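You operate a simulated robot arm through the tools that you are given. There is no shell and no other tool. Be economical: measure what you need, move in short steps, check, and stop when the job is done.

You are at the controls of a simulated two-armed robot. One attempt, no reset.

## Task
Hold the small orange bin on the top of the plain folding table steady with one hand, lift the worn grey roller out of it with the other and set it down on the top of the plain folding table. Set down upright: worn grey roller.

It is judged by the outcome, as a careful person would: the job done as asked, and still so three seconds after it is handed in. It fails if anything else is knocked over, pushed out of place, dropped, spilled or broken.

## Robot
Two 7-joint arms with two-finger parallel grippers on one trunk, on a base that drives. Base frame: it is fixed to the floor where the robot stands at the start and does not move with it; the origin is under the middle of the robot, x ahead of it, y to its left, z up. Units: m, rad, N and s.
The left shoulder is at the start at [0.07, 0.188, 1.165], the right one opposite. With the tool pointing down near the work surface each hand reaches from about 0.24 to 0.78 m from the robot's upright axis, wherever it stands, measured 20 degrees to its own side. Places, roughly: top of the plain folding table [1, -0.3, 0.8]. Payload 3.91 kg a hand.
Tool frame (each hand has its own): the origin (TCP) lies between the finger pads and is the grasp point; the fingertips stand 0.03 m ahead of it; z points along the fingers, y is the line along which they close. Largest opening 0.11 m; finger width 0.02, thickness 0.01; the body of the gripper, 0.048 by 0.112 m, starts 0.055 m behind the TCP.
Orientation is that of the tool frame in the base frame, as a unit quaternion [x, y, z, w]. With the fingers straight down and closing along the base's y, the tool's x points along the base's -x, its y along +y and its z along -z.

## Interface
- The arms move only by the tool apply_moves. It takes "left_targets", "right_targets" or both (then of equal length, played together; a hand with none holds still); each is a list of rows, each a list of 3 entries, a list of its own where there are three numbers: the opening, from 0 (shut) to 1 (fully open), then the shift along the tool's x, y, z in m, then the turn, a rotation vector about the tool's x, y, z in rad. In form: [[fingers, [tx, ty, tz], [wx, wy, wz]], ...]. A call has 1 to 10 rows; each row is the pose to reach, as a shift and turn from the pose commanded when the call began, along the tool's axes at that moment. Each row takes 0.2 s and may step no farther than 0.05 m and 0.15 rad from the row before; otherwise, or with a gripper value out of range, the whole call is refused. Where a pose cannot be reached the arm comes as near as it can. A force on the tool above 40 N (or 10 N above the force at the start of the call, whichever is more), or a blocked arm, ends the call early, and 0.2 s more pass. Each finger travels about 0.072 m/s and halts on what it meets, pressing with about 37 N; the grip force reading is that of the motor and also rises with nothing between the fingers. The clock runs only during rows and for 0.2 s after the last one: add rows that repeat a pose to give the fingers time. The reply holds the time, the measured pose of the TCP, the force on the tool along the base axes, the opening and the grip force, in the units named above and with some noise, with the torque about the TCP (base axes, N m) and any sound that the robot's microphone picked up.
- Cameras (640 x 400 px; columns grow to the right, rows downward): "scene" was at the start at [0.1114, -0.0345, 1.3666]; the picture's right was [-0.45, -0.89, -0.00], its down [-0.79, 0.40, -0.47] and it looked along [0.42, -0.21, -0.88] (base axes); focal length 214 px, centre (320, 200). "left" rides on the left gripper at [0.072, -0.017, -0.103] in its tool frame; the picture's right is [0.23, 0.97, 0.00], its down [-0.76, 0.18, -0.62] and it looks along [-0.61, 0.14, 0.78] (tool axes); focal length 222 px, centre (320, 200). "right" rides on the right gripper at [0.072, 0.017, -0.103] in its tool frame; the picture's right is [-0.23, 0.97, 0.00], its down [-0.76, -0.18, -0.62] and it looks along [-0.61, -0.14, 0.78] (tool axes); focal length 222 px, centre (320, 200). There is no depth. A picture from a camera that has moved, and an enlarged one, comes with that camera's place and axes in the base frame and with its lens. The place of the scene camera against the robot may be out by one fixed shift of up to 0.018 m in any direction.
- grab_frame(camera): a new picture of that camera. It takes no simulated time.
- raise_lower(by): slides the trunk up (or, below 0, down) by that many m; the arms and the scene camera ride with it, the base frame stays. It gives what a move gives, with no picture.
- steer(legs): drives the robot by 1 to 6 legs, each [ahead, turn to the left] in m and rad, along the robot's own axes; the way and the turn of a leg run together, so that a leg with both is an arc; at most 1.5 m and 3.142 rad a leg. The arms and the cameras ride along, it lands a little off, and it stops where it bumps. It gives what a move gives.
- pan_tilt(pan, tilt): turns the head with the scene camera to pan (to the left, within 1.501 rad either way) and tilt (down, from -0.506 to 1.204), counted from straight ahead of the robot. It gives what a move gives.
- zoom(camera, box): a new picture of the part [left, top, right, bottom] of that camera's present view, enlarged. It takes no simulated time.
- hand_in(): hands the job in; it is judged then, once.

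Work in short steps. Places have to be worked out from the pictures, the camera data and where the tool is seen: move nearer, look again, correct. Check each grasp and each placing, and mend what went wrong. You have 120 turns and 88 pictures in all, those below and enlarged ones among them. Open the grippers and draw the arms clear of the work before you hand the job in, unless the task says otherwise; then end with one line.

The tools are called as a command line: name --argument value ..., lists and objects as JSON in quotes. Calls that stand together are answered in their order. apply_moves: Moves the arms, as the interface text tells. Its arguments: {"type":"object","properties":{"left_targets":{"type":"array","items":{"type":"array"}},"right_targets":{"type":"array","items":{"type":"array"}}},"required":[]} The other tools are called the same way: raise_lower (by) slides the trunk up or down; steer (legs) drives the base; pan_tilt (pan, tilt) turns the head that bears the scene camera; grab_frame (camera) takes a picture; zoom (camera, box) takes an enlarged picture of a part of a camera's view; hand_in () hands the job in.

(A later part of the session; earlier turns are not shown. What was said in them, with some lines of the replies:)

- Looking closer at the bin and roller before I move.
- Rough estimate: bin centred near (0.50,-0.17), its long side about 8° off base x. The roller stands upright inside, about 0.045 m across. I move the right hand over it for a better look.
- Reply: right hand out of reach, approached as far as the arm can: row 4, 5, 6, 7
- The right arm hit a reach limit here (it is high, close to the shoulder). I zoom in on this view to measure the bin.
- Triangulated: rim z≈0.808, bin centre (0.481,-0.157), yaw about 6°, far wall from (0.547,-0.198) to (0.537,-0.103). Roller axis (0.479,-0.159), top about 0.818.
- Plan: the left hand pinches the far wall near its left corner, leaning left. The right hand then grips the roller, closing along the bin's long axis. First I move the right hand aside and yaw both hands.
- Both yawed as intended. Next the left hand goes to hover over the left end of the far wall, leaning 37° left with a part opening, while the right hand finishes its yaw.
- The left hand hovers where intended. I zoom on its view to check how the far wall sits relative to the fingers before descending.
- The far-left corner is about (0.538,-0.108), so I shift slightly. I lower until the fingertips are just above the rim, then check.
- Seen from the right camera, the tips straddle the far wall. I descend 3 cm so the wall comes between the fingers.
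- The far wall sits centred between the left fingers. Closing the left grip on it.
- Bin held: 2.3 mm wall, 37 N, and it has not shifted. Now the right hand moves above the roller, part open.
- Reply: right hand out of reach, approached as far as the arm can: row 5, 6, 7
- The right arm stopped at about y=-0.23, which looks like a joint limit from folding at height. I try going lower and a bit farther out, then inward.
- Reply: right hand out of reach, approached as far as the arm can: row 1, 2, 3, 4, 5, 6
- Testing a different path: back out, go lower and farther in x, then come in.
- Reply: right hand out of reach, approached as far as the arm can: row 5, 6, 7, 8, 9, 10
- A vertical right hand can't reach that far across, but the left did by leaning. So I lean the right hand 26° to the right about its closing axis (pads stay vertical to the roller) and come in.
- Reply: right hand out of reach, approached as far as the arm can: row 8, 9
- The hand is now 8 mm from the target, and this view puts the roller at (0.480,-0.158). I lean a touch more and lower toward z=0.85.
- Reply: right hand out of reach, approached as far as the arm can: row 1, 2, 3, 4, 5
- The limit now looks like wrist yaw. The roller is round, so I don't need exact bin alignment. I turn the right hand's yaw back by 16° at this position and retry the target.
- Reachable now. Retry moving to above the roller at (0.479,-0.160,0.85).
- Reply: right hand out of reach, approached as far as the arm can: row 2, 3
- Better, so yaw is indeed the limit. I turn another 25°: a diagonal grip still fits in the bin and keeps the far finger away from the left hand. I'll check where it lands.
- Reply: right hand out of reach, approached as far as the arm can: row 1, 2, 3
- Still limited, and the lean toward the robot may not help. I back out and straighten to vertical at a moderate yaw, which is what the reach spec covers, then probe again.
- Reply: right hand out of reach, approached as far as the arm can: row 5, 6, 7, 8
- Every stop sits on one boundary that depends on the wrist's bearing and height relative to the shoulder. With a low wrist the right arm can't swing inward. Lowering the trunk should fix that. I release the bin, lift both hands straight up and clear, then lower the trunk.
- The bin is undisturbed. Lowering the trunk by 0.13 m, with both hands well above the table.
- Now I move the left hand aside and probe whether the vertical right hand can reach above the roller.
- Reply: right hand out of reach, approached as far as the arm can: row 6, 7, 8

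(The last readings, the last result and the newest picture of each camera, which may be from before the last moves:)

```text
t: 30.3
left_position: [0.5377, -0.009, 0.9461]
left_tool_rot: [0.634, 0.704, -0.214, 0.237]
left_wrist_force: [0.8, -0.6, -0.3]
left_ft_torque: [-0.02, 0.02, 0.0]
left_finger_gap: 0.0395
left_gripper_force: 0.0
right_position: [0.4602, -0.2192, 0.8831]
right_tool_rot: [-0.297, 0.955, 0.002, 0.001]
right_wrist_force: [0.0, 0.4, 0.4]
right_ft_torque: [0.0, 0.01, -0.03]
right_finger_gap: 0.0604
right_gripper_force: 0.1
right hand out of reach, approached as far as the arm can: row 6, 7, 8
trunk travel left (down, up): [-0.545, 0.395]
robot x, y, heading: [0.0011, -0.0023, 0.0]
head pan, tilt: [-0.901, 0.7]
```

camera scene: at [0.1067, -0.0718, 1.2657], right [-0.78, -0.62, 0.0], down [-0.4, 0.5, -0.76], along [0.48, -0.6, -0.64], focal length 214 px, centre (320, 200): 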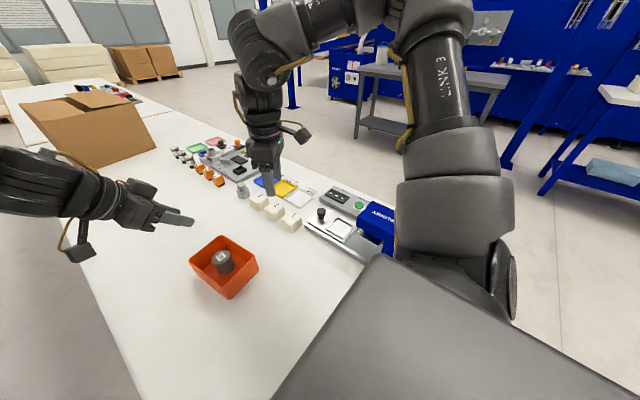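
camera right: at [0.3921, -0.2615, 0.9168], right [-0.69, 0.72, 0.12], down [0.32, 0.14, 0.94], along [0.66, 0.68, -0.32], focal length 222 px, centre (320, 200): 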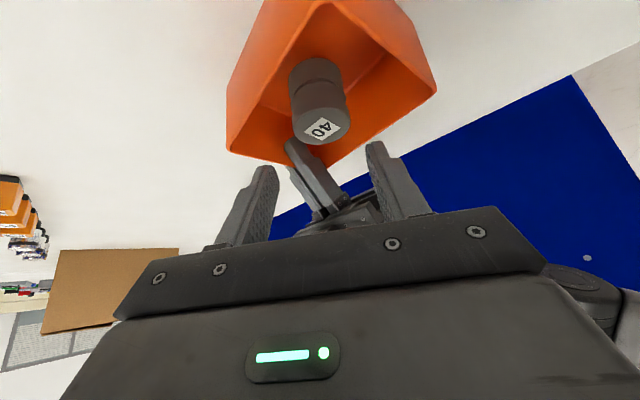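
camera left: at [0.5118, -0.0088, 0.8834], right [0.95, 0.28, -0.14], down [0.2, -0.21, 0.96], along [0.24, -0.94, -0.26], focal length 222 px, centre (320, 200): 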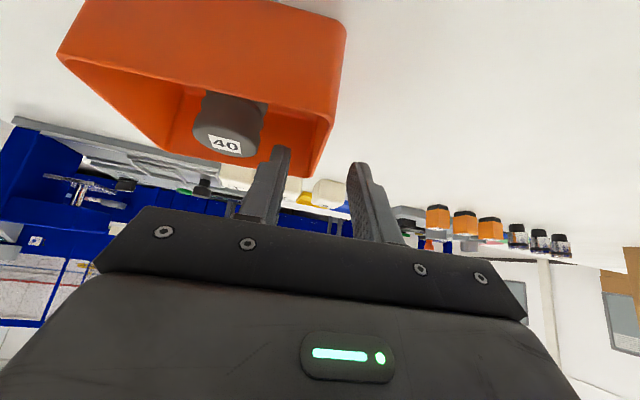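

The boundary moved inward about 2 cm. I combine this with a lean, as before, starting by setting the yaw to about 80° so the lean is along −y.

apply_moves --right_targets '[[0.55, [0.015, -0.02, 0], [0, 0, -0.13]], [0.55, [0.0284, -0.0412, 0], [0, 0, -0.26]], [0.55, [0.0284, -0.0412, 0], [0, 0, -0.4]], [0.55, [0.0284, -0.0412, 0], [0, 0, -0.53]], [0.55, [0.0284, -0.0412, 0], [0, 0, -0.66]], [0.55, [0.0284, -0.0412, 0], [0, 0, -0.792]], [0.55, [0.0284, -0.0412, 0], [0, 0, -0.792]]]'

```text
t: 31.9
left_position: [0.5375, -0.0099, 0.9467]
left_tool_rot: [0.634, 0.704, -0.214, 0.237]
left_wrist_force: [0.3, 0.1, 0.7]
left_ft_torque: [0.01, 0.01, -0.02]
left_finger_gap: 0.0397
left_gripper_force: 0.1
right_position: [0.4617, -0.268, 0.8855]
right_tool_rot: [-0.645, 0.764, 0.0, 0.0]
right_wrist_force: [-0.8, -0.3, 0.5]
right_ft_torque: [-0.01, -0.03, 0.03]
right_finger_gap: 0.0604
right_gripper_force: 0.0
trunk travel left (down, up): [-0.545, 0.395]
robot x, y, heading: [-0.0002, -0.0015, 0.003]
head pan, tilt: [-0.901, 0.7]
```

apply_moves --right_targets '[[0.55, [0, 0, 0], [0, -0.13, 0]], [0.55, [0, 0, 0], [0, -0.26, 0]], [0.55, [0, 0, 0], [0, -0.38, 0]], [0.55, [-0.02, 0, 0], [0, -0.5, 0]], [0.55, [-0.05, 0, 0.005], [0, -0.5, 0]], [0.55, [-0.08, 0.001, 0.01], [0, -0.5, 0]], [0.55, [-0.11, 0.0014, 0.0155], [0, -0.5, 0]], [0.55, [-0.11, 0.0014, 0.0155], [0, -0.5, 0]]]'

```text
t: 33.7
left_position: [0.5384, -0.0103, 0.9466]
left_tool_rot: [0.634, 0.705, -0.214, 0.237]
left_wrist_force: [-0.7, 0.3, -0.1]
left_ft_torque: [0.0, 0.01, 0.0]
left_finger_gap: 0.0399
left_gripper_force: 0.1
right_position: [0.4799, -0.1595, 0.8701]
right_tool_rot: [-0.624, 0.741, 0.16, 0.19]
right_wrist_force: [0.6, 0.3, -0.5]
right_ft_torque: [-0.02, -0.01, 0.0]
right_finger_gap: 0.0605
right_gripper_force: 0.0
trunk travel left (down, up): [-0.545, 0.395]
robot x, y, heading: [0.0031, 0.0007, 0.002]
head pan, tilt: [-0.901, 0.7]
```

Reached (0.480,-0.160,0.870). I lower 2.5 cm to see if there's reach to go down, and check centring.

apply_moves --right_targets '[[0.55, [0.012, 0, 0.022], [0, 0, 0]], [0.55, [0.012, 0, 0.022], [0, 0, 0]]]'

grab_frame --camera "right"

zoom --camera "scene" --box '[144, 190, 304, 290]'

```text
t: 34.3
left_position: [0.538, -0.0088, 0.9466]
left_tool_rot: [0.634, 0.705, -0.213, 0.238]
left_wrist_force: [0.0, 0.6, 0.1]
left_ft_torque: [0.03, 0.0, 0.0]
left_finger_gap: 0.0397
left_gripper_force: 0.1
right_position: [0.4801, -0.1598, 0.8449]
right_tool_rot: [-0.624, 0.742, 0.159, 0.189]
right_wrist_force: [0.0, 0.5, 0.4]
right_ft_torque: [0.0, -0.03, 0.0]
right_finger_gap: 0.0604
right_gripper_force: 0.0
trunk travel left (down, up): [-0.545, 0.395]
robot x, y, heading: [0.0003, -0.0015, 0.004]
head pan, tilt: [-0.901, 0.7]
```

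```text
57 pictures are left
camera right: at [0.4432, -0.2675, 0.8996], right [-0.93, 0.36, 0.11], down [0.24, 0.33, 0.91], along [0.3, 0.87, -0.4], focal length 222 px, centre (320, 200)
```

right: 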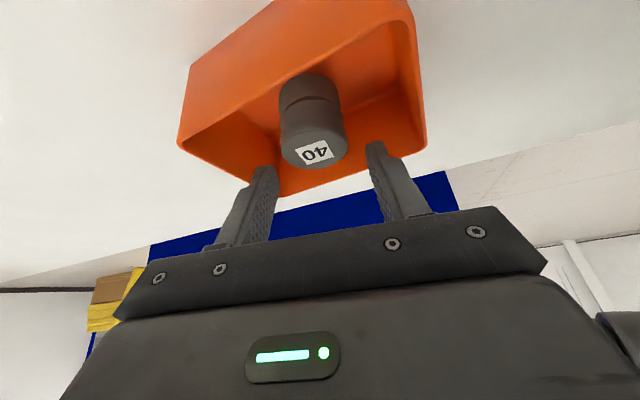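

```text
4.00 times, centred on (224, 240) of scene
camera zoom: at [0.1061, -0.0715, 1.2657], right [-0.78, -0.62, 0.0], down [-0.4, 0.5, -0.77], along [0.48, -0.6, -0.64], focal length 858 px, centre (704, 40)
```

zoom: 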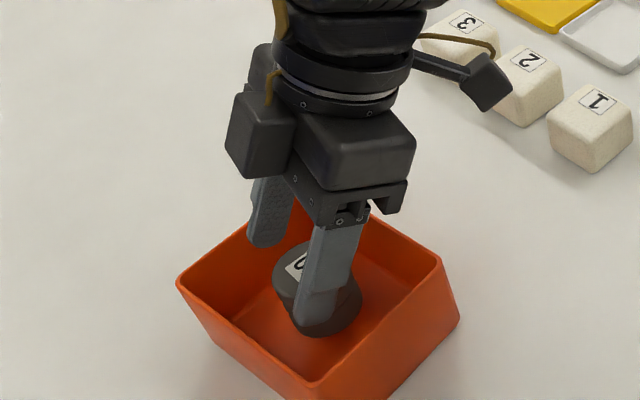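

It reaches and is centred. I pull the right hand back slightly for clearance and bring the left to just above the far wall again.

apply_moves --left_targets '[[0.36, [0, 0, 0], [0, 0, 0]], [0.36, [0, 0, 0], [0, 0, 0]], [0.36, [-0.02, -0.003, 0.034], [0, 0, 0]], [0.36, [-0.04, -0.006, 0.068], [0, 0, 0]], [0.36, [-0.0647, -0.0097, 0.1077], [0, 0, 0]], [0.36, [-0.048, -0.0097, 0.129], [0, 0, 0]], [0.36, [-0.034, -0.0097, 0.1475], [0, 0, 0]], [0.36, [-0.034, -0.0097, 0.1475], [0, 0, 0]]]' --right_targets '[[0.55, [0.014, -0.005, -0.036], [0, 0, 0]], [0.55, [0.028, -0.01, -0.072], [0, 0, 0]], [0.55, [0.028, -0.01, -0.072], [0, 0, 0]], [0.55, [0.028, -0.01, -0.072], [0, 0, 0]], [0.55, [0.028, -0.01, -0.072], [0, 0, 0]], [0.55, [0.028, -0.01, -0.072], [0, 0, 0]], [0.55, [0.028, -0.01, -0.072], [0, 0, 0]], [0.55, [0.028, -0.01, -0.072], [0, 0, 0]]]'

grab_frame --camera "right"

zoom --camera "scene" --box '[144, 190, 304, 290]'

zoom --camera "left" --box '[180, 60, 436, 220]'

```text
t: 36.1
left_position: [0.541, -0.1258, 0.8486]
left_tool_rot: [0.634, 0.704, -0.214, 0.237]
left_wrist_force: [0.0, -0.2, -0.8]
left_ft_torque: [0.01, -0.03, 0.01]
left_finger_gap: 0.0396
left_gripper_force: 0.0
right_position: [0.4777, -0.2199, 0.8942]
right_tool_rot: [-0.623, 0.742, 0.159, 0.189]
right_wrist_force: [0.8, 0.3, -1.0]
right_ft_torque: [-0.02, 0.02, 0.01]
right_finger_gap: 0.0606
right_gripper_force: 0.0
trunk travel left (down, up): [-0.545, 0.395]
robot x, y, heading: [0.0012, -0.0004, 0.002]
head pan, tilt: [-0.901, 0.7]
```

```text
55 pictures are left
camera right: at [0.4425, -0.3277, 0.9486], right [-0.92, 0.36, 0.11], down [0.24, 0.33, 0.91], along [0.3, 0.87, -0.4], focal length 222 px, centre (320, 200)
```

right: 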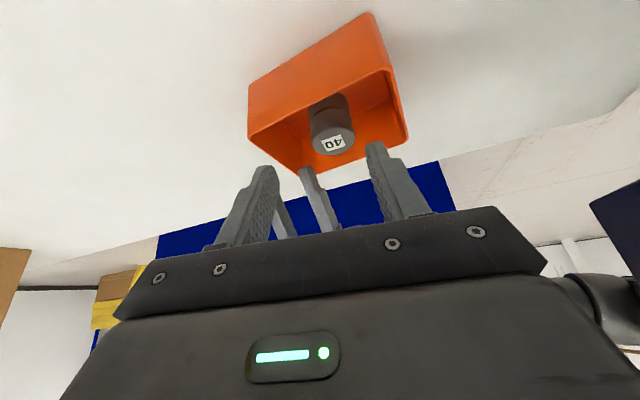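

```text
4.00 times, centred on (224, 240) of scene
camera zoom: at [0.1068, -0.0717, 1.2656], right [-0.78, -0.62, 0.0], down [-0.4, 0.5, -0.76], along [0.47, -0.6, -0.64], focal length 858 px, centre (704, 40)
```

zoom: 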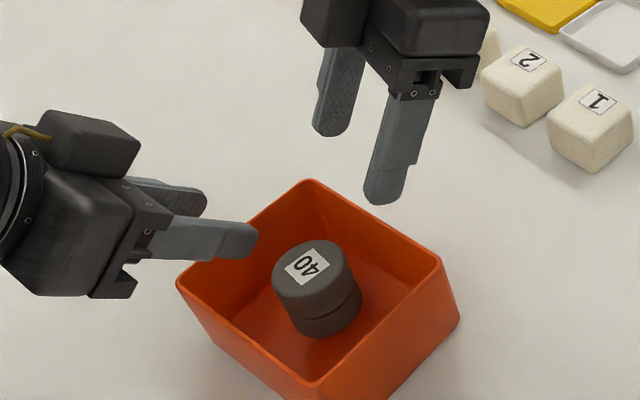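

```text
2.50 times, centred on (308, 140) of left
camera zoom: at [0.5124, -0.0073, 0.8865], right [0.95, 0.28, -0.14], down [0.2, -0.21, 0.96], along [0.24, -0.94, -0.26], focal length 555 px, centre (350, 350)
```

zoom: 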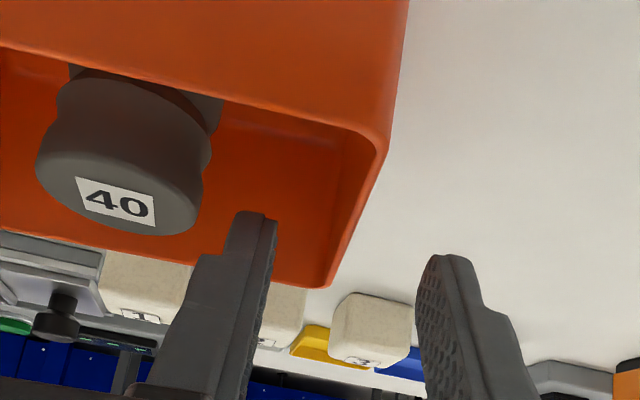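

Alignment matches the earlier good grasp. I lower the left by 3.4 cm and close on the wall.

apply_moves --left_targets '[[0.36, [0.0105, 0, 0.0138], [0, 0, 0]], [0.36, [0.021, 0, 0.0276], [0, 0, 0]], [0.36, [0.021, 0, 0.0276], [0, 0, 0]], [0.2, [0.021, 0, 0.0276], [0, 0, 0]], [0.1, [0.021, 0, 0.0276], [0, 0, 0]], [0, [0.021, 0, 0.0276], [0, 0, 0]], [0, [0.021, 0, 0.0276], [0, 0, 0]], [0, [0.021, 0, 0.0276], [0, 0, 0]]]'

zoom --camera "scene" --box '[144, 190, 304, 290]'

```text
t: 37.9
left_position: [0.5408, -0.1256, 0.8139]
left_tool_rot: [0.634, 0.705, -0.213, 0.237]
left_wrist_force: [-0.7, 0.5, 0.2]
left_ft_torque: [-0.08, 0.05, -0.05]
left_finger_gap: 0.0024
left_gripper_force: 36.3
right_position: [0.4783, -0.2197, 0.8939]
right_tool_rot: [-0.623, 0.742, 0.159, 0.189]
right_wrist_force: [1.2, 0.2, -0.3]
right_ft_torque: [0.01, 0.0, 0.04]
right_finger_gap: 0.0605
right_gripper_force: 0.0
trunk travel left (down, up): [-0.545, 0.395]
robot x, y, heading: [0.0053, -0.0023, 0.001]
head pan, tilt: [-0.901, 0.7]
```

```text
4.00 times, centred on (224, 240) of scene
camera zoom: at [0.1069, -0.0718, 1.2656], right [-0.78, -0.62, 0.0], down [-0.4, 0.5, -0.76], along [0.47, -0.6, -0.64], focal length 858 px, centre (704, 40)
```

zoom: 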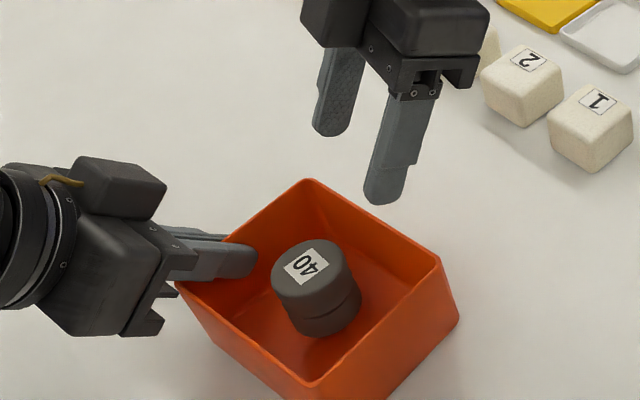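

Bin held again and unmoved. The right hand returns above the roller, then descends around it to z≈0.803.

apply_moves --right_targets '[[0.55, [-0.0139, 0.0045, 0.0355], [0, 0, 0]], [0.55, [-0.0277, 0.0089, 0.071], [0, 0, 0]], [0.55, [-0.0277, 0.0089, 0.071], [0, 0, 0]], [0.55, [-0.0177, 0.0089, 0.0895], [0, 0, 0]], [0.55, [-0.0077, 0.0089, 0.108], [0, 0, 0]], [0.55, [-0.0077, 0.0089, 0.108], [0, 0, 0]]]'

zoom --camera "scene" --box '[144, 190, 304, 290]'

zoom --camera "right" --box '[160, 40, 480, 240]'

```text
t: 39.3
left_position: [0.5407, -0.1257, 0.8141]
left_tool_rot: [0.634, 0.704, -0.214, 0.236]
left_wrist_force: [-0.2, 0.1, -0.4]
left_ft_torque: [-0.08, 0.08, -0.01]
left_finger_gap: 0.0023
left_gripper_force: 37.4
right_position: [0.4811, -0.1593, 0.8023]
right_tool_rot: [-0.624, 0.742, 0.16, 0.189]
right_wrist_force: [0.9, 0.0, 0.5]
right_ft_torque: [-0.02, 0.0, -0.02]
right_finger_gap: 0.0606
right_gripper_force: 0.1
trunk travel left (down, up): [-0.545, 0.395]
robot x, y, heading: [-0.0031, -0.0018, 0.001]
head pan, tilt: [-0.901, 0.7]
```

```text
4.00 times, centred on (224, 240) of scene
camera zoom: at [0.1069, -0.0718, 1.2656], right [-0.78, -0.62, 0.0], down [-0.4, 0.5, -0.76], along [0.47, -0.6, -0.64], focal length 858 px, centre (704, 40)
```

zoom: 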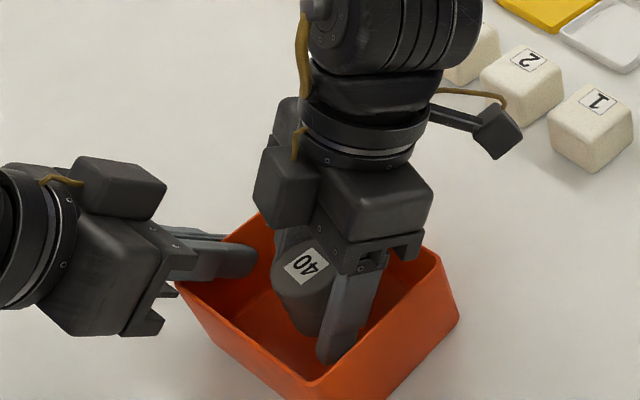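

```text
2.00 times, centred on (320, 140) of right
camera zoom: at [0.4438, -0.2682, 0.8568], right [-0.92, 0.36, 0.11], down [0.24, 0.33, 0.91], along [0.3, 0.87, -0.4], focal length 444 px, centre (320, 320)
```

zoom: 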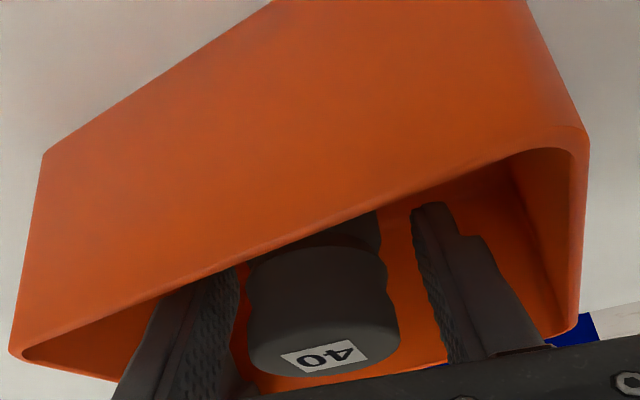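

The roller sits between the right fingers. Closing gradually.

apply_moves --right_targets '[[0.45, [0, 0, 0], [0, 0, 0]], [0.4, [0, 0, 0], [0, 0, 0]], [0.3, [0, 0, 0], [0, 0, 0]], [0.2, [0, 0, 0], [0, 0, 0]], [0.2, [0, 0, 0], [0, 0, 0]], [0.2, [0, 0, 0], [0, 0, 0]]]'

zoom --camera "right" --box '[160, 40, 480, 240]'

```text
t: 40.7
left_position: [0.5415, -0.1261, 0.8153]
left_tool_rot: [0.635, 0.704, -0.214, 0.237]
left_wrist_force: [1.3, 0.6, 0.0]
left_ft_torque: [-0.05, 0.02, 0.02]
left_finger_gap: 0.0023
left_gripper_force: 37.2
right_position: [0.4801, -0.1603, 0.8017]
right_tool_rot: [-0.624, 0.741, 0.159, 0.189]
right_wrist_force: [0.7, 0.9, -0.2]
right_ft_torque: [0.03, 0.0, 0.0]
right_finger_gap: 0.0407
right_gripper_force: 36.6
trunk travel left (down, up): [-0.545, 0.395]
robot x, y, heading: [-0.0004, -0.0004, -0.002]
head pan, tilt: [-0.901, 0.7]
```

```text
2.00 times, centred on (320, 140) of right
camera zoom: at [0.4439, -0.2683, 0.857], right [-0.92, 0.36, 0.11], down [0.24, 0.33, 0.91], along [0.3, 0.87, -0.4], focal length 444 px, centre (320, 320)
```

zoom: 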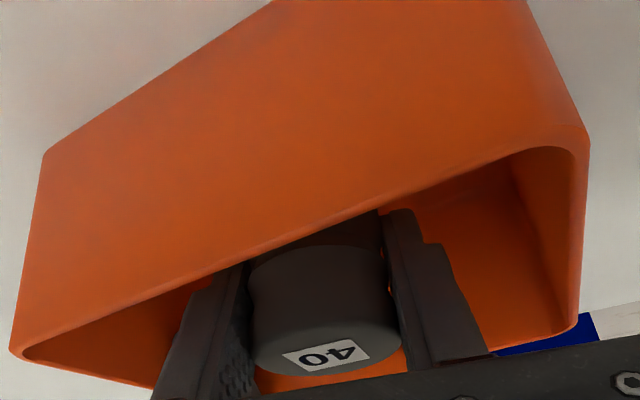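

Gripped at 40.7 mm with 37 N. Lifting straight up 2 cm to test.

apply_moves --right_targets '[[0.1, [-0.0024, 0, -0.0044], [0, 0, 0]], [0.1, [-0.0048, 0, -0.0088], [0, 0, 0]], [0.1, [-0.0096, 0, -0.0176], [0, 0, 0]], [0.1, [-0.0096, 0, -0.0176], [0, 0, 0]]]'

zoom --camera "scene" --box '[144, 190, 304, 290]'

zoom --camera "right" --box '[160, 40, 480, 240]'

```text
t: 41.7
left_position: [0.5407, -0.1265, 0.8146]
left_tool_rot: [0.634, 0.704, -0.213, 0.237]
left_wrist_force: [-0.1, 0.8, -0.2]
left_ft_torque: [-0.02, 0.07, 0.01]
left_finger_gap: 0.0022
left_gripper_force: 37.1
right_position: [0.4795, -0.161, 0.8217]
right_tool_rot: [-0.623, 0.742, 0.158, 0.189]
right_wrist_force: [0.4, -0.3, -1.0]
right_ft_torque: [0.0, -0.01, 0.02]
right_finger_gap: 0.0405
right_gripper_force: 36.5
trunk travel left (down, up): [-0.545, 0.395]
robot x, y, heading: [0.001, 0.0038, 0.004]
head pan, tilt: [-0.901, 0.7]
```

```text
4.00 times, centred on (224, 240) of scene
camera zoom: at [0.107, -0.0719, 1.2656], right [-0.78, -0.62, 0.0], down [-0.4, 0.5, -0.76], along [0.47, -0.6, -0.64], focal length 858 px, centre (704, 40)
```

zoom: 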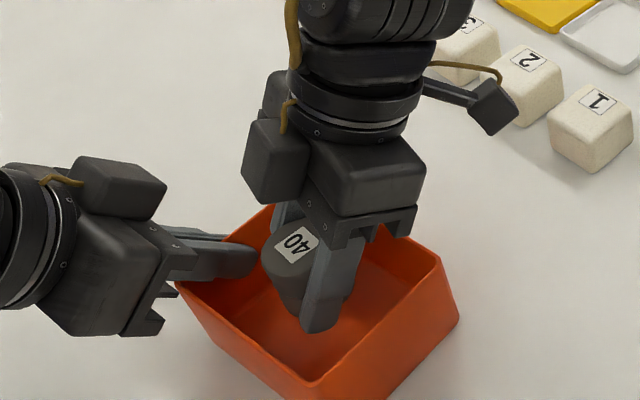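

```text
2.00 times, centred on (320, 140) of right
camera zoom: at [0.4439, -0.2689, 0.8776], right [-0.92, 0.36, 0.11], down [0.24, 0.33, 0.91], along [0.3, 0.87, -0.4], focal length 444 px, centre (320, 320)
```

zoom: 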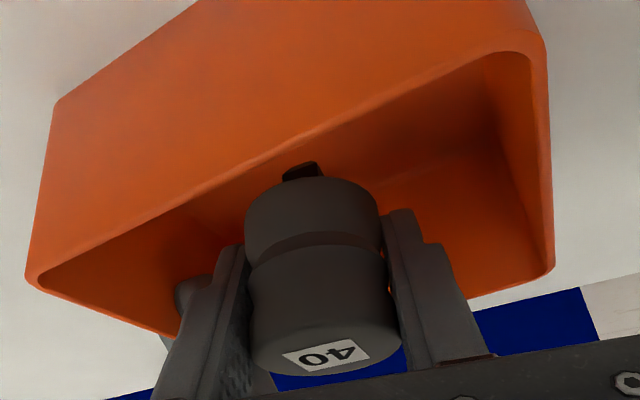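

The roller lifts cleanly and the bin stays put. There's a dark feature beneath it that I want to identify. I lift another 6 cm and look.

apply_moves --right_targets '[[0.1, [-0.0096, 0, -0.0176], [0, 0, 0]], [0.1, [-0.0192, 0, -0.0351], [0, 0, 0]], [0.1, [-0.0288, 0, -0.0527], [0, 0, 0]], [0.1, [-0.0288, 0, -0.0527], [0, 0, 0]]]'

zoom --camera "scene" --box '[144, 190, 304, 290]'

zoom --camera "right" --box '[160, 40, 480, 240]'

grab_frame --camera "left"

```text
t: 42.7
left_position: [0.5414, -0.1261, 0.8153]
left_tool_rot: [0.634, 0.705, -0.213, 0.237]
left_wrist_force: [-0.1, -0.2, 0.0]
left_ft_torque: [0.04, 0.07, 0.0]
left_finger_gap: 0.0023
left_gripper_force: 36.8
right_position: [0.4795, -0.1632, 0.8822]
right_tool_rot: [-0.623, 0.742, 0.159, 0.188]
right_wrist_force: [0.0, -0.6, -0.2]
right_ft_torque: [-0.02, 0.01, -0.03]
right_finger_gap: 0.0405
right_gripper_force: 36.9
trunk travel left (down, up): [-0.545, 0.395]
robot x, y, heading: [-0.0036, -0.0003, 0.002]
head pan, tilt: [-0.901, 0.7]
```

```text
4.00 times, centred on (224, 240) of scene
camera zoom: at [0.1071, -0.0719, 1.2656], right [-0.78, -0.62, 0.0], down [-0.4, 0.5, -0.76], along [0.47, -0.6, -0.64], focal length 858 px, centre (704, 40)
```

zoom: 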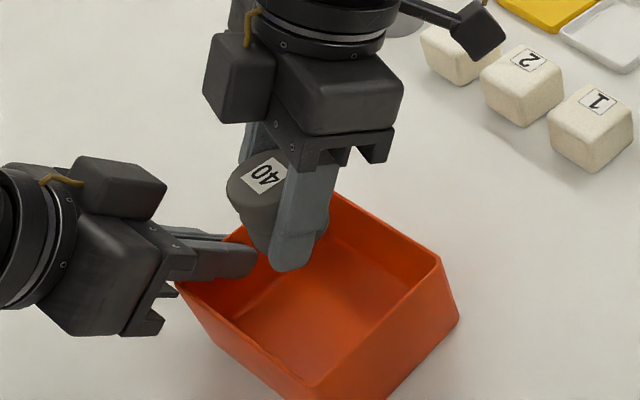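

```text
2.00 times, centred on (320, 140) of right
camera zoom: at [0.4444, -0.2705, 0.937], right [-0.92, 0.36, 0.11], down [0.24, 0.33, 0.91], along [0.3, 0.87, -0.4], focal length 444 px, centre (320, 320)
```

zoom: 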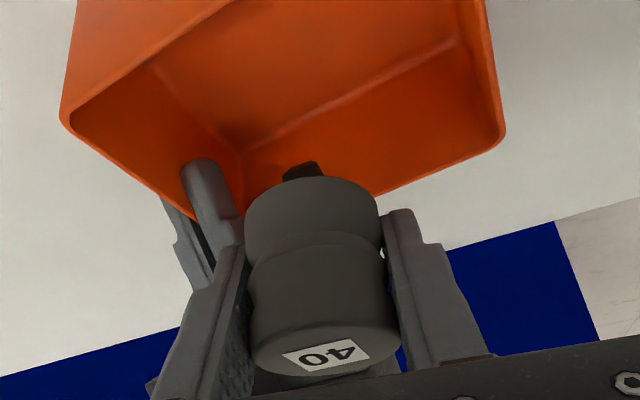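

```text
44 pictures are left
camera left: at [0.5126, -0.0073, 0.852], right [0.95, 0.28, -0.14], down [0.2, -0.21, 0.96], along [0.24, -0.94, -0.26], focal length 222 px, centre (320, 200)
```

left: 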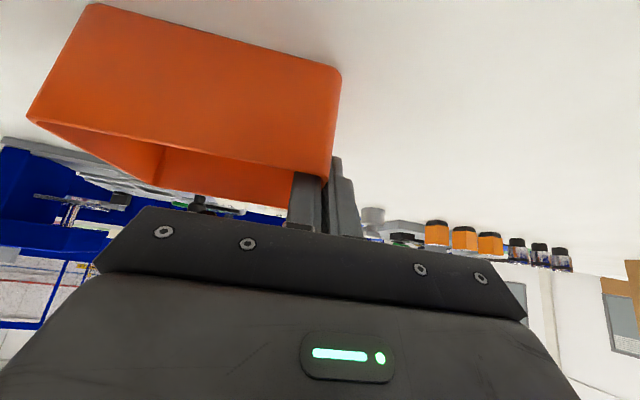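

zoom --camera "right" --box '[270, 100, 366, 160]'

zoom --camera "scene" --box '[190, 220, 238, 260]'

```text
6.67 times, centred on (318, 130) of right
camera zoom: at [0.4444, -0.2705, 0.937], right [-0.92, 0.36, 0.11], down [0.24, 0.33, 0.91], along [0.3, 0.87, -0.4], focal length 1481 px, centre (333, 667)
```

zoom: 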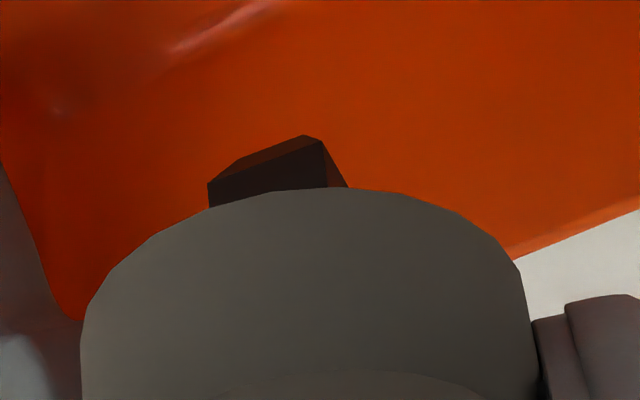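

```text
10.00 times, centred on (214, 240) of scene
camera zoom: at [0.1071, -0.0719, 1.2656], right [-0.78, -0.62, 0.0], down [-0.4, 0.5, -0.76], along [0.47, -0.6, -0.64], focal length 2145 px, centre (1380, -200)
```

zoom: 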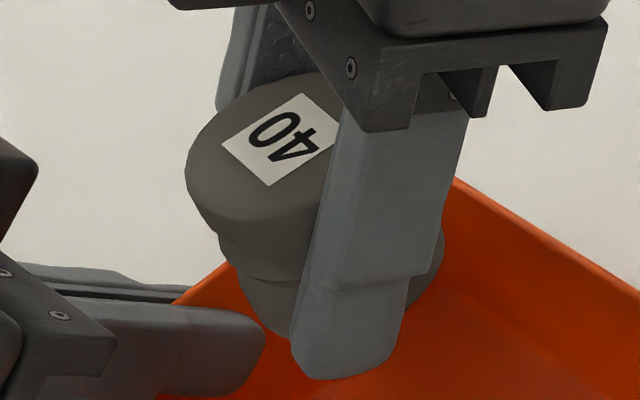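

A small square foot sits under the roller, and it stood on that in the bin. I carry it over the right wall to open table at about (0.44,-0.29), staying high.

apply_moves --right_targets '[[0.1, [-0.0086, 0, -0.0158], [0, 0, 0]], [0.1, [0.02, 0.0045, -0.032], [0, 0, 0]], [0.1, [0.049, 0.009, -0.047], [0, 0, 0]], [0.1, [0.078, 0.0135, -0.063], [0, 0, 0]], [0.1, [0.107, 0.0177, -0.0789], [0, 0, 0]], [0.1, [0.107, 0.0177, -0.0789], [0, 0, 0]]]'

grab_frame --camera "scene"

grab_frame --camera "left"

```text
t: 44.1
left_position: [0.5409, -0.1259, 0.8153]
left_tool_rot: [0.634, 0.704, -0.215, 0.238]
left_wrist_force: [1.5, -0.1, 0.2]
left_ft_torque: [0.02, 0.08, 0.0]
left_finger_gap: 0.0023
left_gripper_force: 36.6
right_position: [0.4387, -0.2874, 0.9026]
right_tool_rot: [-0.623, 0.742, 0.16, 0.189]
right_wrist_force: [0.5, 0.1, -1.1]
right_ft_torque: [-0.01, 0.02, -0.01]
right_finger_gap: 0.0406
right_gripper_force: 36.7
trunk travel left (down, up): [-0.545, 0.395]
robot x, y, heading: [-0.0014, 0.0025, 0.0]
head pan, tilt: [-0.901, 0.7]
```

```text
41 pictures are left
camera scene: at [0.1073, -0.0712, 1.2656], right [-0.78, -0.62, 0.0], down [-0.4, 0.5, -0.76], along [0.47, -0.6, -0.64], focal length 214 px, centre (320, 200)
```

scene: 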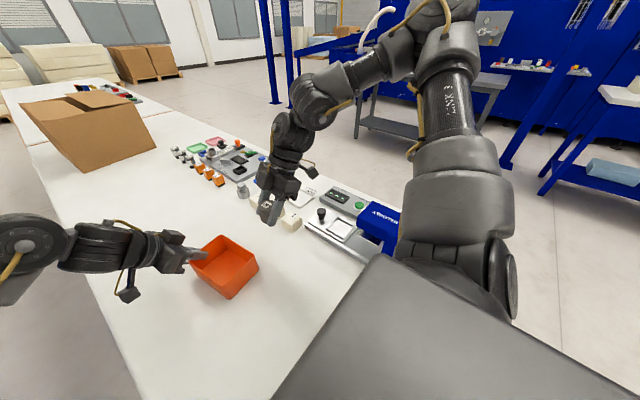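

```text
40 pictures are left
camera left: at [0.5127, -0.0069, 0.852], right [0.95, 0.28, -0.14], down [0.2, -0.21, 0.96], along [0.24, -0.94, -0.25], focal length 222 px, centre (320, 200)
```

left: 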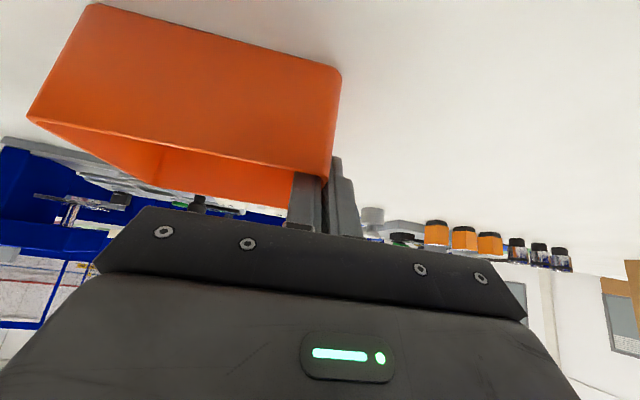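

The roller is clear of the bin. I release the bin, lift the left hand straight up and withdraw it.

apply_moves --left_targets '[[0.18, [0, 0, 0], [0, 0, 0]], [0.36, [0, 0, 0], [0, 0, 0]], [0.36, [0, 0, 0], [0, 0, 0]], [0.36, [-0.02, 0, -0.0265], [0, 0, 0]], [0.36, [-0.04, 0, -0.053], [0, 0, 0]], [0.36, [-0.0605, 0, -0.0796], [0, 0, 0]], [0.36, [-0.028, 0.004, -0.104], [0, 0, 0]], [0.36, [0.004, 0.008, -0.128], [0, 0, 0]], [0.36, [0.0345, 0.0125, -0.1516], [0, 0, 0]], [0.36, [0.0345, 0.0125, -0.1516], [0, 0, 0]]]'

grab_frame --camera "left"

zoom --camera "scene" --box '[160, 160, 352, 300]'

```text
t: 46.3
left_position: [0.5407, -0.0078, 0.9156]
left_tool_rot: [0.634, 0.705, -0.213, 0.238]
left_wrist_force: [-0.4, -0.1, -0.3]
left_ft_torque: [-0.01, -0.03, 0.01]
left_finger_gap: 0.0398
left_gripper_force: 0.0
right_position: [0.4389, -0.2885, 0.9009]
right_tool_rot: [-0.623, 0.742, 0.16, 0.19]
right_wrist_force: [-0.3, -0.3, -0.5]
right_ft_torque: [-0.02, 0.0, 0.02]
right_finger_gap: 0.0404
right_gripper_force: 36.9
trunk travel left (down, up): [-0.545, 0.395]
robot x, y, heading: [-0.0023, 0.0028, 0.006]
head pan, tilt: [-0.901, 0.7]
```

```text
39 pictures are left
camera left: at [0.5123, 0.1105, 0.9536], right [0.95, 0.28, -0.14], down [0.2, -0.21, 0.96], along [0.24, -0.94, -0.26], focal length 222 px, centre (320, 200)
```

left: 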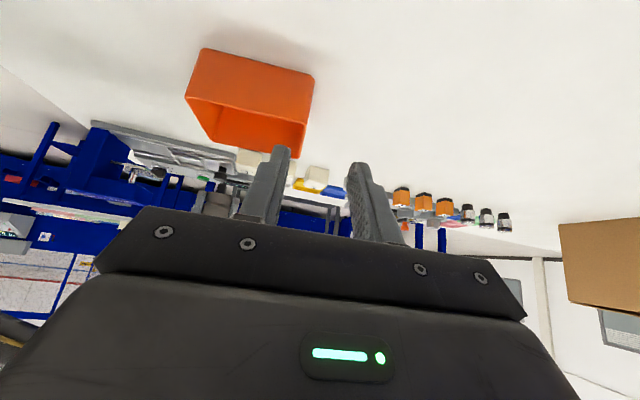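

```text
2.86 times, centred on (256, 230) of scene
camera zoom: at [0.107, -0.073, 1.2655], right [-0.78, -0.62, 0.0], down [-0.4, 0.51, -0.76], along [0.47, -0.6, -0.64], focal length 613 px, centre (503, 114)
```

zoom: 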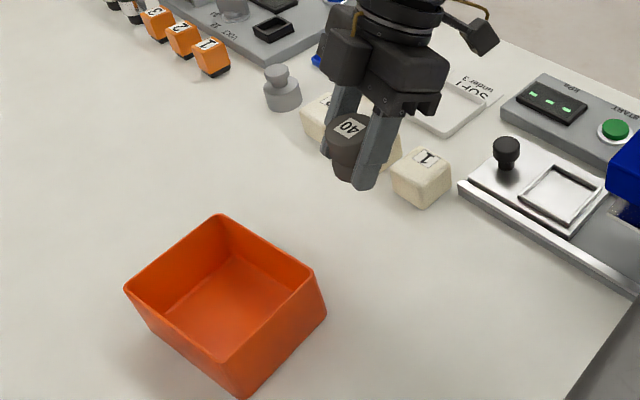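

Bin released, still in place. Checking the roller's underside and uprightness in the left view.

zoom --camera "left" --box '[184, 165, 264, 215]'

```text
8.00 times, centred on (224, 190) of left
camera zoom: at [0.5123, 0.1105, 0.9536], right [0.95, 0.28, -0.14], down [0.2, -0.21, 0.96], along [0.24, -0.94, -0.26], focal length 1777 px, centre (1088, 280)
```

zoom: 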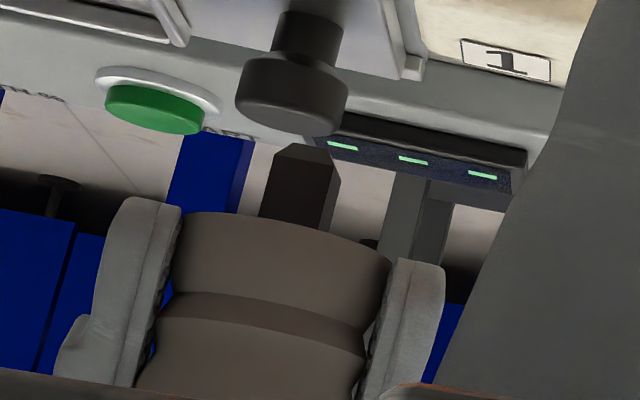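

The zoom shows the roller stands on a peg about 18 mm long and 13 mm square, which explains its height in the bin. It is held upright, within a couple of degrees. It stood that way, so I'll set it down label up as before, carefully. Descend to z≈0.815 first.

apply_moves --right_targets '[[0.1, [0.014, 0, 0.0255], [0, 0, 0]], [0.1, [0.028, 0, 0.051], [0, 0, 0]], [0.1, [0.0412, 0, 0.0755], [0, 0, 0]], [0.1, [0.0412, 0, 0.0755], [0, 0, 0]]]'

zoom --camera "scene" --box '[220, 180, 348, 260]'

zoom --camera "left" --box '[164, 105, 292, 185]'

```text
t: 47.3
left_position: [0.5412, -0.0068, 0.9172]
left_tool_rot: [0.634, 0.704, -0.213, 0.237]
left_wrist_force: [-0.3, 0.4, 0.3]
left_ft_torque: [0.03, 0.03, 0.02]
left_finger_gap: 0.0397
left_gripper_force: 0.1
right_position: [0.4409, -0.2882, 0.8165]
right_tool_rot: [-0.623, 0.742, 0.159, 0.189]
right_wrist_force: [-0.2, -0.7, -0.7]
right_ft_torque: [-0.01, -0.01, -0.03]
right_finger_gap: 0.0404
right_gripper_force: 37.1
trunk travel left (down, up): [-0.545, 0.395]
robot x, y, heading: [-0.001, 0.0, -0.0]
head pan, tilt: [-0.901, 0.7]
```

```text
5.00 times, centred on (284, 220) of scene
camera zoom: at [0.1064, -0.0718, 1.2657], right [-0.78, -0.62, 0.0], down [-0.4, 0.5, -0.77], along [0.48, -0.6, -0.64], focal length 1072 px, centre (500, 100)
```

zoom: 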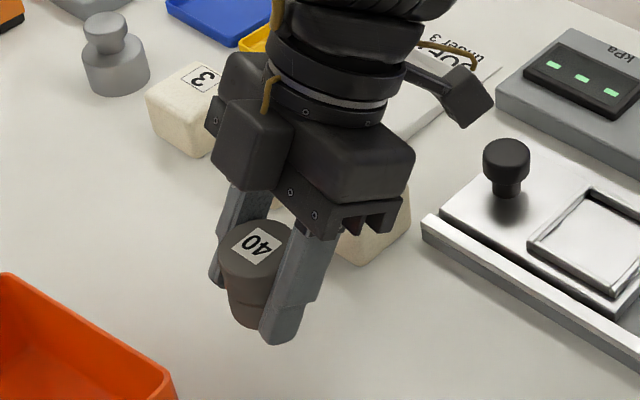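

```text
5.00 times, centred on (228, 145) of left
camera zoom: at [0.5119, 0.1112, 0.9538], right [0.95, 0.28, -0.14], down [0.2, -0.21, 0.96], along [0.24, -0.94, -0.26], focal length 1111 px, centre (780, 475)
```

zoom: 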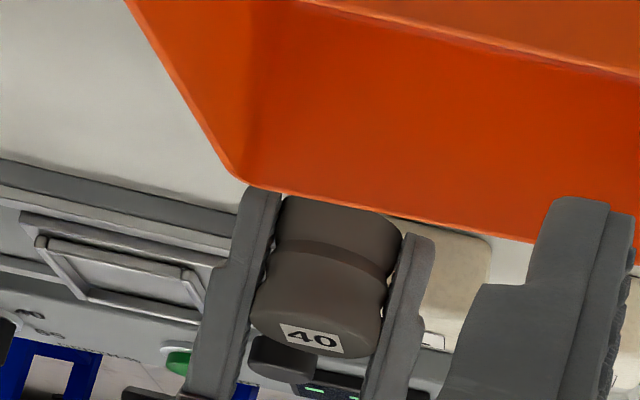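

Clear of everything. Lowering in fine steps, watching the vertical force.

apply_moves --right_targets '[[0.1, [0.0014, 0, 0.0026], [0, 0, 0]], [0.1, [0.0029, 0, 0.0053], [0, 0, 0]], [0.1, [0.0043, 0, 0.0079], [0, 0, 0]], [0.1, [0.0057, 0, 0.0105], [0, 0, 0]], [0.1, [0.0067, 0, 0.0123], [0, 0, 0]], [0.1, [0.0067, 0, 0.0123], [0, 0, 0]]]'

```text
t: 48.7
left_position: [0.5405, -0.0074, 0.9156]
left_tool_rot: [0.634, 0.704, -0.214, 0.237]
left_wrist_force: [-0.7, 0.4, 0.7]
left_ft_torque: [0.0, -0.01, 0.0]
left_finger_gap: 0.0397
left_gripper_force: 0.1
right_position: [0.4408, -0.2866, 0.8007]
right_tool_rot: [-0.624, 0.742, 0.158, 0.189]
right_wrist_force: [0.0, 0.2, -0.7]
right_ft_torque: [0.01, 0.03, 0.0]
right_finger_gap: 0.0402
right_gripper_force: 36.5
trunk travel left (down, up): [-0.545, 0.395]
robot x, y, heading: [-0.0024, 0.0027, 0.002]
head pan, tilt: [-0.901, 0.7]
```

No contact yet at z=0.801. Continuing in 1 mm steps.

apply_moves --right_targets '[[0.1, [0.0005, 0, 0.0009], [0, 0, 0]], [0.1, [0.001, 0, 0.0018], [0, 0, 0]], [0.1, [0.001, 0, 0.0018], [0, 0, 0]]]'

```text
t: 49.5
left_position: [0.5407, -0.0067, 0.9155]
left_tool_rot: [0.634, 0.704, -0.214, 0.238]
left_wrist_force: [0.0, -0.1, 0.5]
left_ft_torque: [-0.04, 0.01, 0.03]
left_finger_gap: 0.0395
left_gripper_force: 0.1
right_position: [0.4403, -0.2875, 0.8]
right_tool_rot: [-0.624, 0.741, 0.159, 0.19]
right_wrist_force: [-0.4, 0.0, -1.3]
right_ft_torque: [0.0, 0.0, 0.01]
right_finger_gap: 0.0403
right_gripper_force: 37.3
trunk travel left (down, up): [-0.545, 0.395]
robot x, y, heading: [-0.0039, -0.0006, -0.001]
head pan, tilt: [-0.901, 0.7]
```

apply_moves --right_targets '[[0.1, [0.0005, 0, 0.0009], [0, 0, 0]], [0.1, [0.001, 0, 0.0018], [0, 0, 0]], [0.1, [0.001, 0, 0.0018], [0, 0, 0]]]'

```text
t: 50.3
left_position: [0.5409, -0.007, 0.9156]
left_tool_rot: [0.634, 0.704, -0.214, 0.238]
left_wrist_force: [0.0, -0.6, 0.1]
left_ft_torque: [-0.03, -0.02, -0.02]
left_finger_gap: 0.0398
left_gripper_force: 0.1
right_position: [0.4401, -0.2875, 0.7989]
right_tool_rot: [-0.623, 0.742, 0.159, 0.19]
right_wrist_force: [-1.5, -3.0, 9.7]
right_ft_torque: [-0.08, 0.05, 0.02]
right_finger_gap: 0.0402
right_gripper_force: 36.9
trunk travel left (down, up): [-0.545, 0.395]
robot x, y, heading: [-0.0038, -0.0008, -0.001]
head pan, tilt: [-0.901, 0.7]
```

Contact: 10 N upward at z=0.799. I ease up a fraction of a millimetre and check uprightness before releasing.

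apply_moves --right_targets '[[0.1, [-0.0003, 0, -0.0006], [0, 0, 0]], [0.1, [-0.0003, 0, -0.0006], [0, 0, 0]]]'

zoom --camera "right" --box '[160, 40, 480, 240]'

zoom --camera "left" --box '[164, 105, 292, 185]'

```text
t: 50.9
left_position: [0.5406, -0.0068, 0.9168]
left_tool_rot: [0.634, 0.704, -0.214, 0.237]
left_wrist_force: [1.3, -0.2, -0.3]
left_ft_torque: [0.01, 0.04, -0.01]
left_finger_gap: 0.0396
left_gripper_force: 0.0
right_position: [0.4396, -0.2868, 0.7968]
right_tool_rot: [-0.623, 0.742, 0.159, 0.19]
right_wrist_force: [-0.1, 1.4, 3.0]
right_ft_torque: [0.07, 0.0, 0.03]
right_finger_gap: 0.0403
right_gripper_force: 37.1
trunk travel left (down, up): [-0.545, 0.395]
robot x, y, heading: [-0.0016, 0.0033, 0.001]
head pan, tilt: [-0.901, 0.7]
```

```text
2.00 times, centred on (320, 140) of right
camera zoom: at [0.4039, -0.3954, 0.853], right [-0.93, 0.36, 0.11], down [0.24, 0.33, 0.91], along [0.3, 0.87, -0.4], focal length 444 px, centre (320, 320)
```

zoom: 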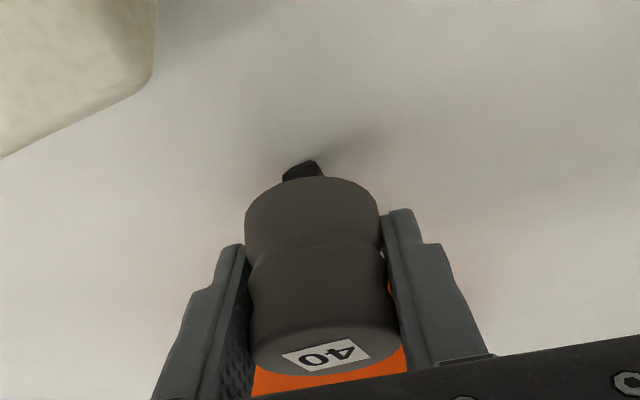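

```text
5.00 times, centred on (228, 145) of left
camera zoom: at [0.512, 0.1116, 0.9536], right [0.95, 0.28, -0.14], down [0.2, -0.21, 0.96], along [0.24, -0.94, -0.26], focal length 1111 px, centre (780, 475)
```

zoom: 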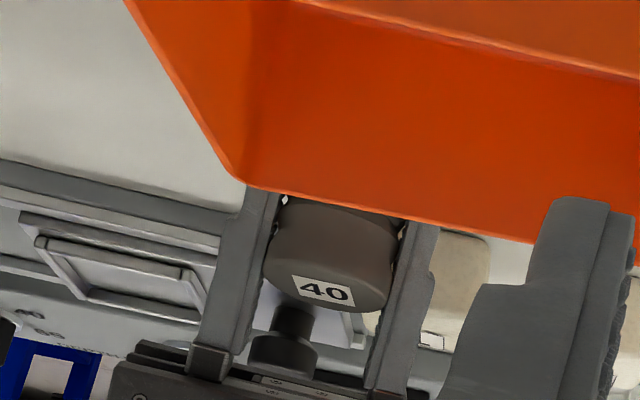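

Contact force is down to 3 N and the roller's pose in the gripper is unchanged. Releasing by opening a modest amount while holding still.

apply_moves --right_targets '[[0.45, [0, 0, 0], [0, 0, 0]], [0.55, [0, 0, 0], [0, 0, 0]], [0.55, [0, 0, 0], [0, 0, 0]]]'

zoom --camera "right" --box '[160, 40, 480, 240]'

zoom --camera "scene" --box '[220, 180, 348, 260]'

```text
t: 51.7
left_position: [0.5401, -0.0082, 0.9168]
left_tool_rot: [0.634, 0.704, -0.214, 0.237]
left_wrist_force: [0.1, -0.1, 0.0]
left_ft_torque: [0.0, -0.02, 0.01]
left_finger_gap: 0.0397
left_gripper_force: 0.1
right_position: [0.4399, -0.2886, 0.7979]
right_tool_rot: [-0.623, 0.742, 0.159, 0.189]
right_wrist_force: [0.6, 0.1, 1.1]
right_ft_torque: [0.0, 0.03, 0.01]
right_finger_gap: 0.0603
right_gripper_force: 0.2
trunk travel left (down, up): [-0.545, 0.395]
robot x, y, heading: [-0.0028, -0.0002, -0.001]
head pan, tilt: [-0.901, 0.7]
```

```text
2.00 times, centred on (320, 140) of right
camera zoom: at [0.4039, -0.396, 0.8526], right [-0.92, 0.36, 0.11], down [0.24, 0.33, 0.91], along [0.3, 0.87, -0.4], focal length 444 px, centre (320, 320)
```

zoom: 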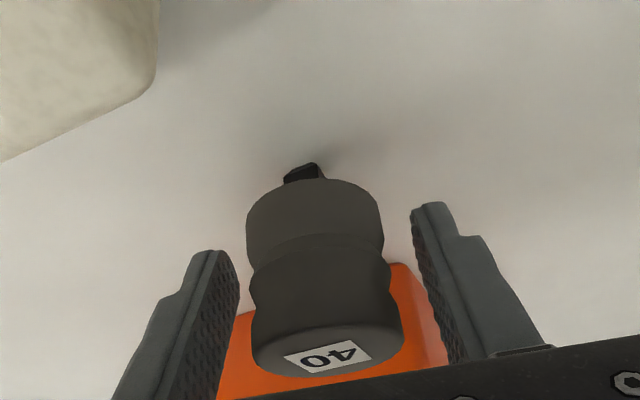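

```text
5.00 times, centred on (284, 220) of scene
camera zoom: at [0.1069, -0.0719, 1.2656], right [-0.78, -0.62, 0.0], down [-0.4, 0.5, -0.76], along [0.47, -0.6, -0.64], focal length 1072 px, centre (500, 100)
```

zoom: 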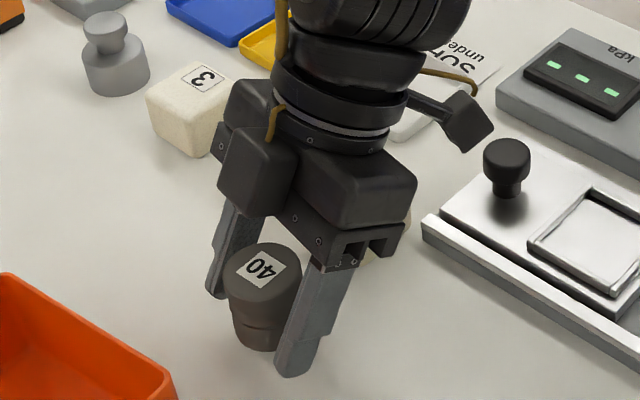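

It stands on its own. I widen slightly and withdraw the right hand along its own axis, up and away.

apply_moves --right_targets '[[0.65, [0, 0, 0], [0, 0, 0]], [0.65, [0, 0, -0.01], [0, 0, 0]], [0.65, [0, 0, -0.03], [0, 0, 0]], [0.65, [0, 0, -0.06], [0, 0, 0]], [0.65, [0, 0, -0.1], [0, 0, 0]], [0.65, [-0.02, 0, -0.14], [0, 0, 0]], [0.65, [-0.04, 0, -0.18], [0, 0, 0]]]'

grab_frame --camera "scene"

zoom --camera "scene" --box '[190, 180, 350, 280]'

```text
t: 53.3
left_position: [0.5397, -0.0064, 0.9167]
left_tool_rot: [0.633, 0.705, -0.213, 0.239]
left_wrist_force: [-0.4, 0.9, -0.1]
left_ft_torque: [-0.04, -0.01, -0.01]
left_finger_gap: 0.0398
left_gripper_force: 0.1
right_position: [0.4299, -0.3361, 0.9767]
right_tool_rot: [-0.623, 0.742, 0.159, 0.189]
right_wrist_force: [0.8, 1.0, 0.5]
right_ft_torque: [-0.03, -0.01, -0.05]
right_finger_gap: 0.0714
right_gripper_force: 0.1
trunk travel left (down, up): [-0.545, 0.395]
robot x, y, heading: [-0.0004, 0.0009, 0.002]
head pan, tilt: [-0.901, 0.7]
```

```text
30 pictures are left
camera scene: at [0.1057, -0.071, 1.2657], right [-0.78, -0.62, 0.0], down [-0.4, 0.5, -0.77], along [0.48, -0.6, -0.64], focal length 214 px, centre (320, 200)
```

scene: 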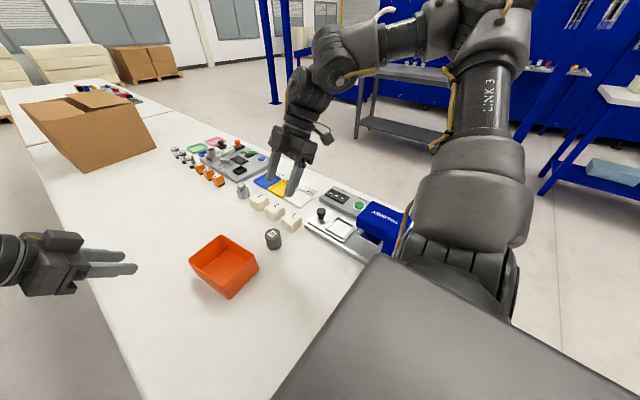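

```text
4.00 times, centred on (270, 230) of scene
camera zoom: at [0.1057, -0.071, 1.2657], right [-0.78, -0.62, 0.0], down [-0.4, 0.5, -0.77], along [0.48, -0.6, -0.64], focal length 858 px, centre (520, 80)
```

zoom: 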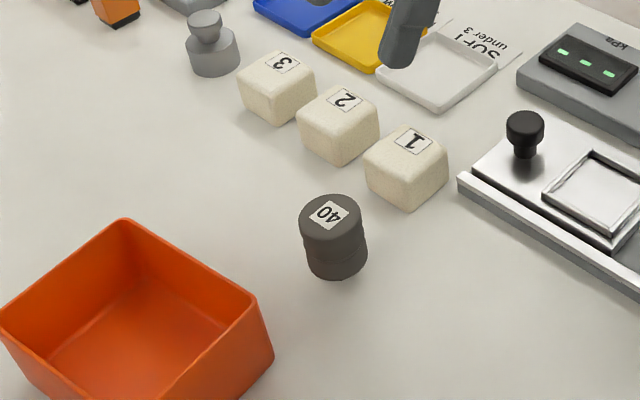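

The roller stands upright alone, and the bin and other items are undisturbed. I open both grippers, draw them farther back and confirm it stays stable.

apply_moves --left_targets '[[0.6, [0, 0, -0.03], [0, 0, 0]], [1, [0, 0, -0.06], [0, 0, 0]], [1, [0, 0, -0.09], [0, 0, 0]], [1, [0, 0, -0.09], [0, 0, 0]], [1, [0, 0, -0.09], [0, 0, 0]], [1, [0, 0, -0.09], [0, 0, 0]]]' --right_targets '[[0.8, [-0.01, 0, -0.03], [0, 0, 0]], [1, [-0.02, 0, -0.06], [0, 0, 0]], [1, [-0.03, 0, -0.09], [0, 0, 0]], [1, [-0.03, 0, -0.09], [0, 0, 0]], [1, [-0.03, 0, -0.09], [0, 0, 0]], [1, [-0.03, 0, -0.09], [0, 0, 0]]]'

zoom --camera "scene" --box '[190, 180, 350, 280]'

```text
t: 54.7
left_position: [0.5358, 0.0492, 0.9871]
left_tool_rot: [0.634, 0.704, -0.213, 0.237]
left_wrist_force: [0.3, 0.3, 0.0]
left_ft_torque: [-0.01, -0.03, -0.01]
left_finger_gap: 0.1101
left_gripper_force: 0.1
right_position: [0.4278, -0.353, 1.0689]
right_tool_rot: [-0.624, 0.742, 0.158, 0.189]
right_wrist_force: [0.1, 0.5, -0.3]
right_ft_torque: [0.01, 0.01, 0.02]
right_finger_gap: 0.1098
right_gripper_force: 0.1
trunk travel left (down, up): [-0.545, 0.395]
robot x, y, heading: [0.0009, 0.0008, 0.007]
head pan, tilt: [-0.901, 0.7]
```

```text
4.00 times, centred on (270, 230) of scene
camera zoom: at [0.1069, -0.0717, 1.2656], right [-0.78, -0.62, 0.0], down [-0.4, 0.5, -0.76], along [0.47, -0.6, -0.64], focal length 858 px, centre (520, 80)
```

zoom: 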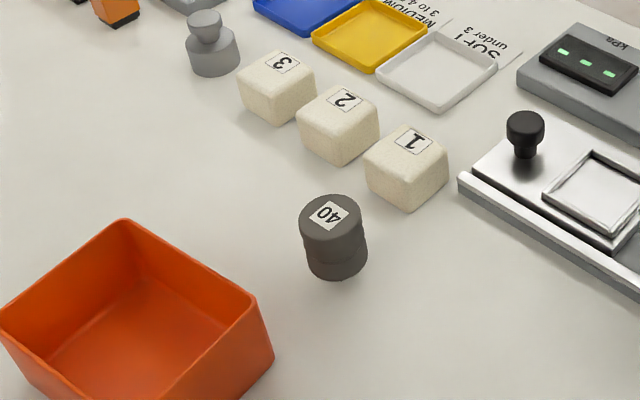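

The roller is still upright, the bin is in place, and both arms are clear with grippers open. Handing in.

hand_in

```text
The job is handed in.
```

The worn grey roller is standing upright on the folding table, lifted out while the other hand held the orange bin; the bin and everything else on the table look undisturbed.
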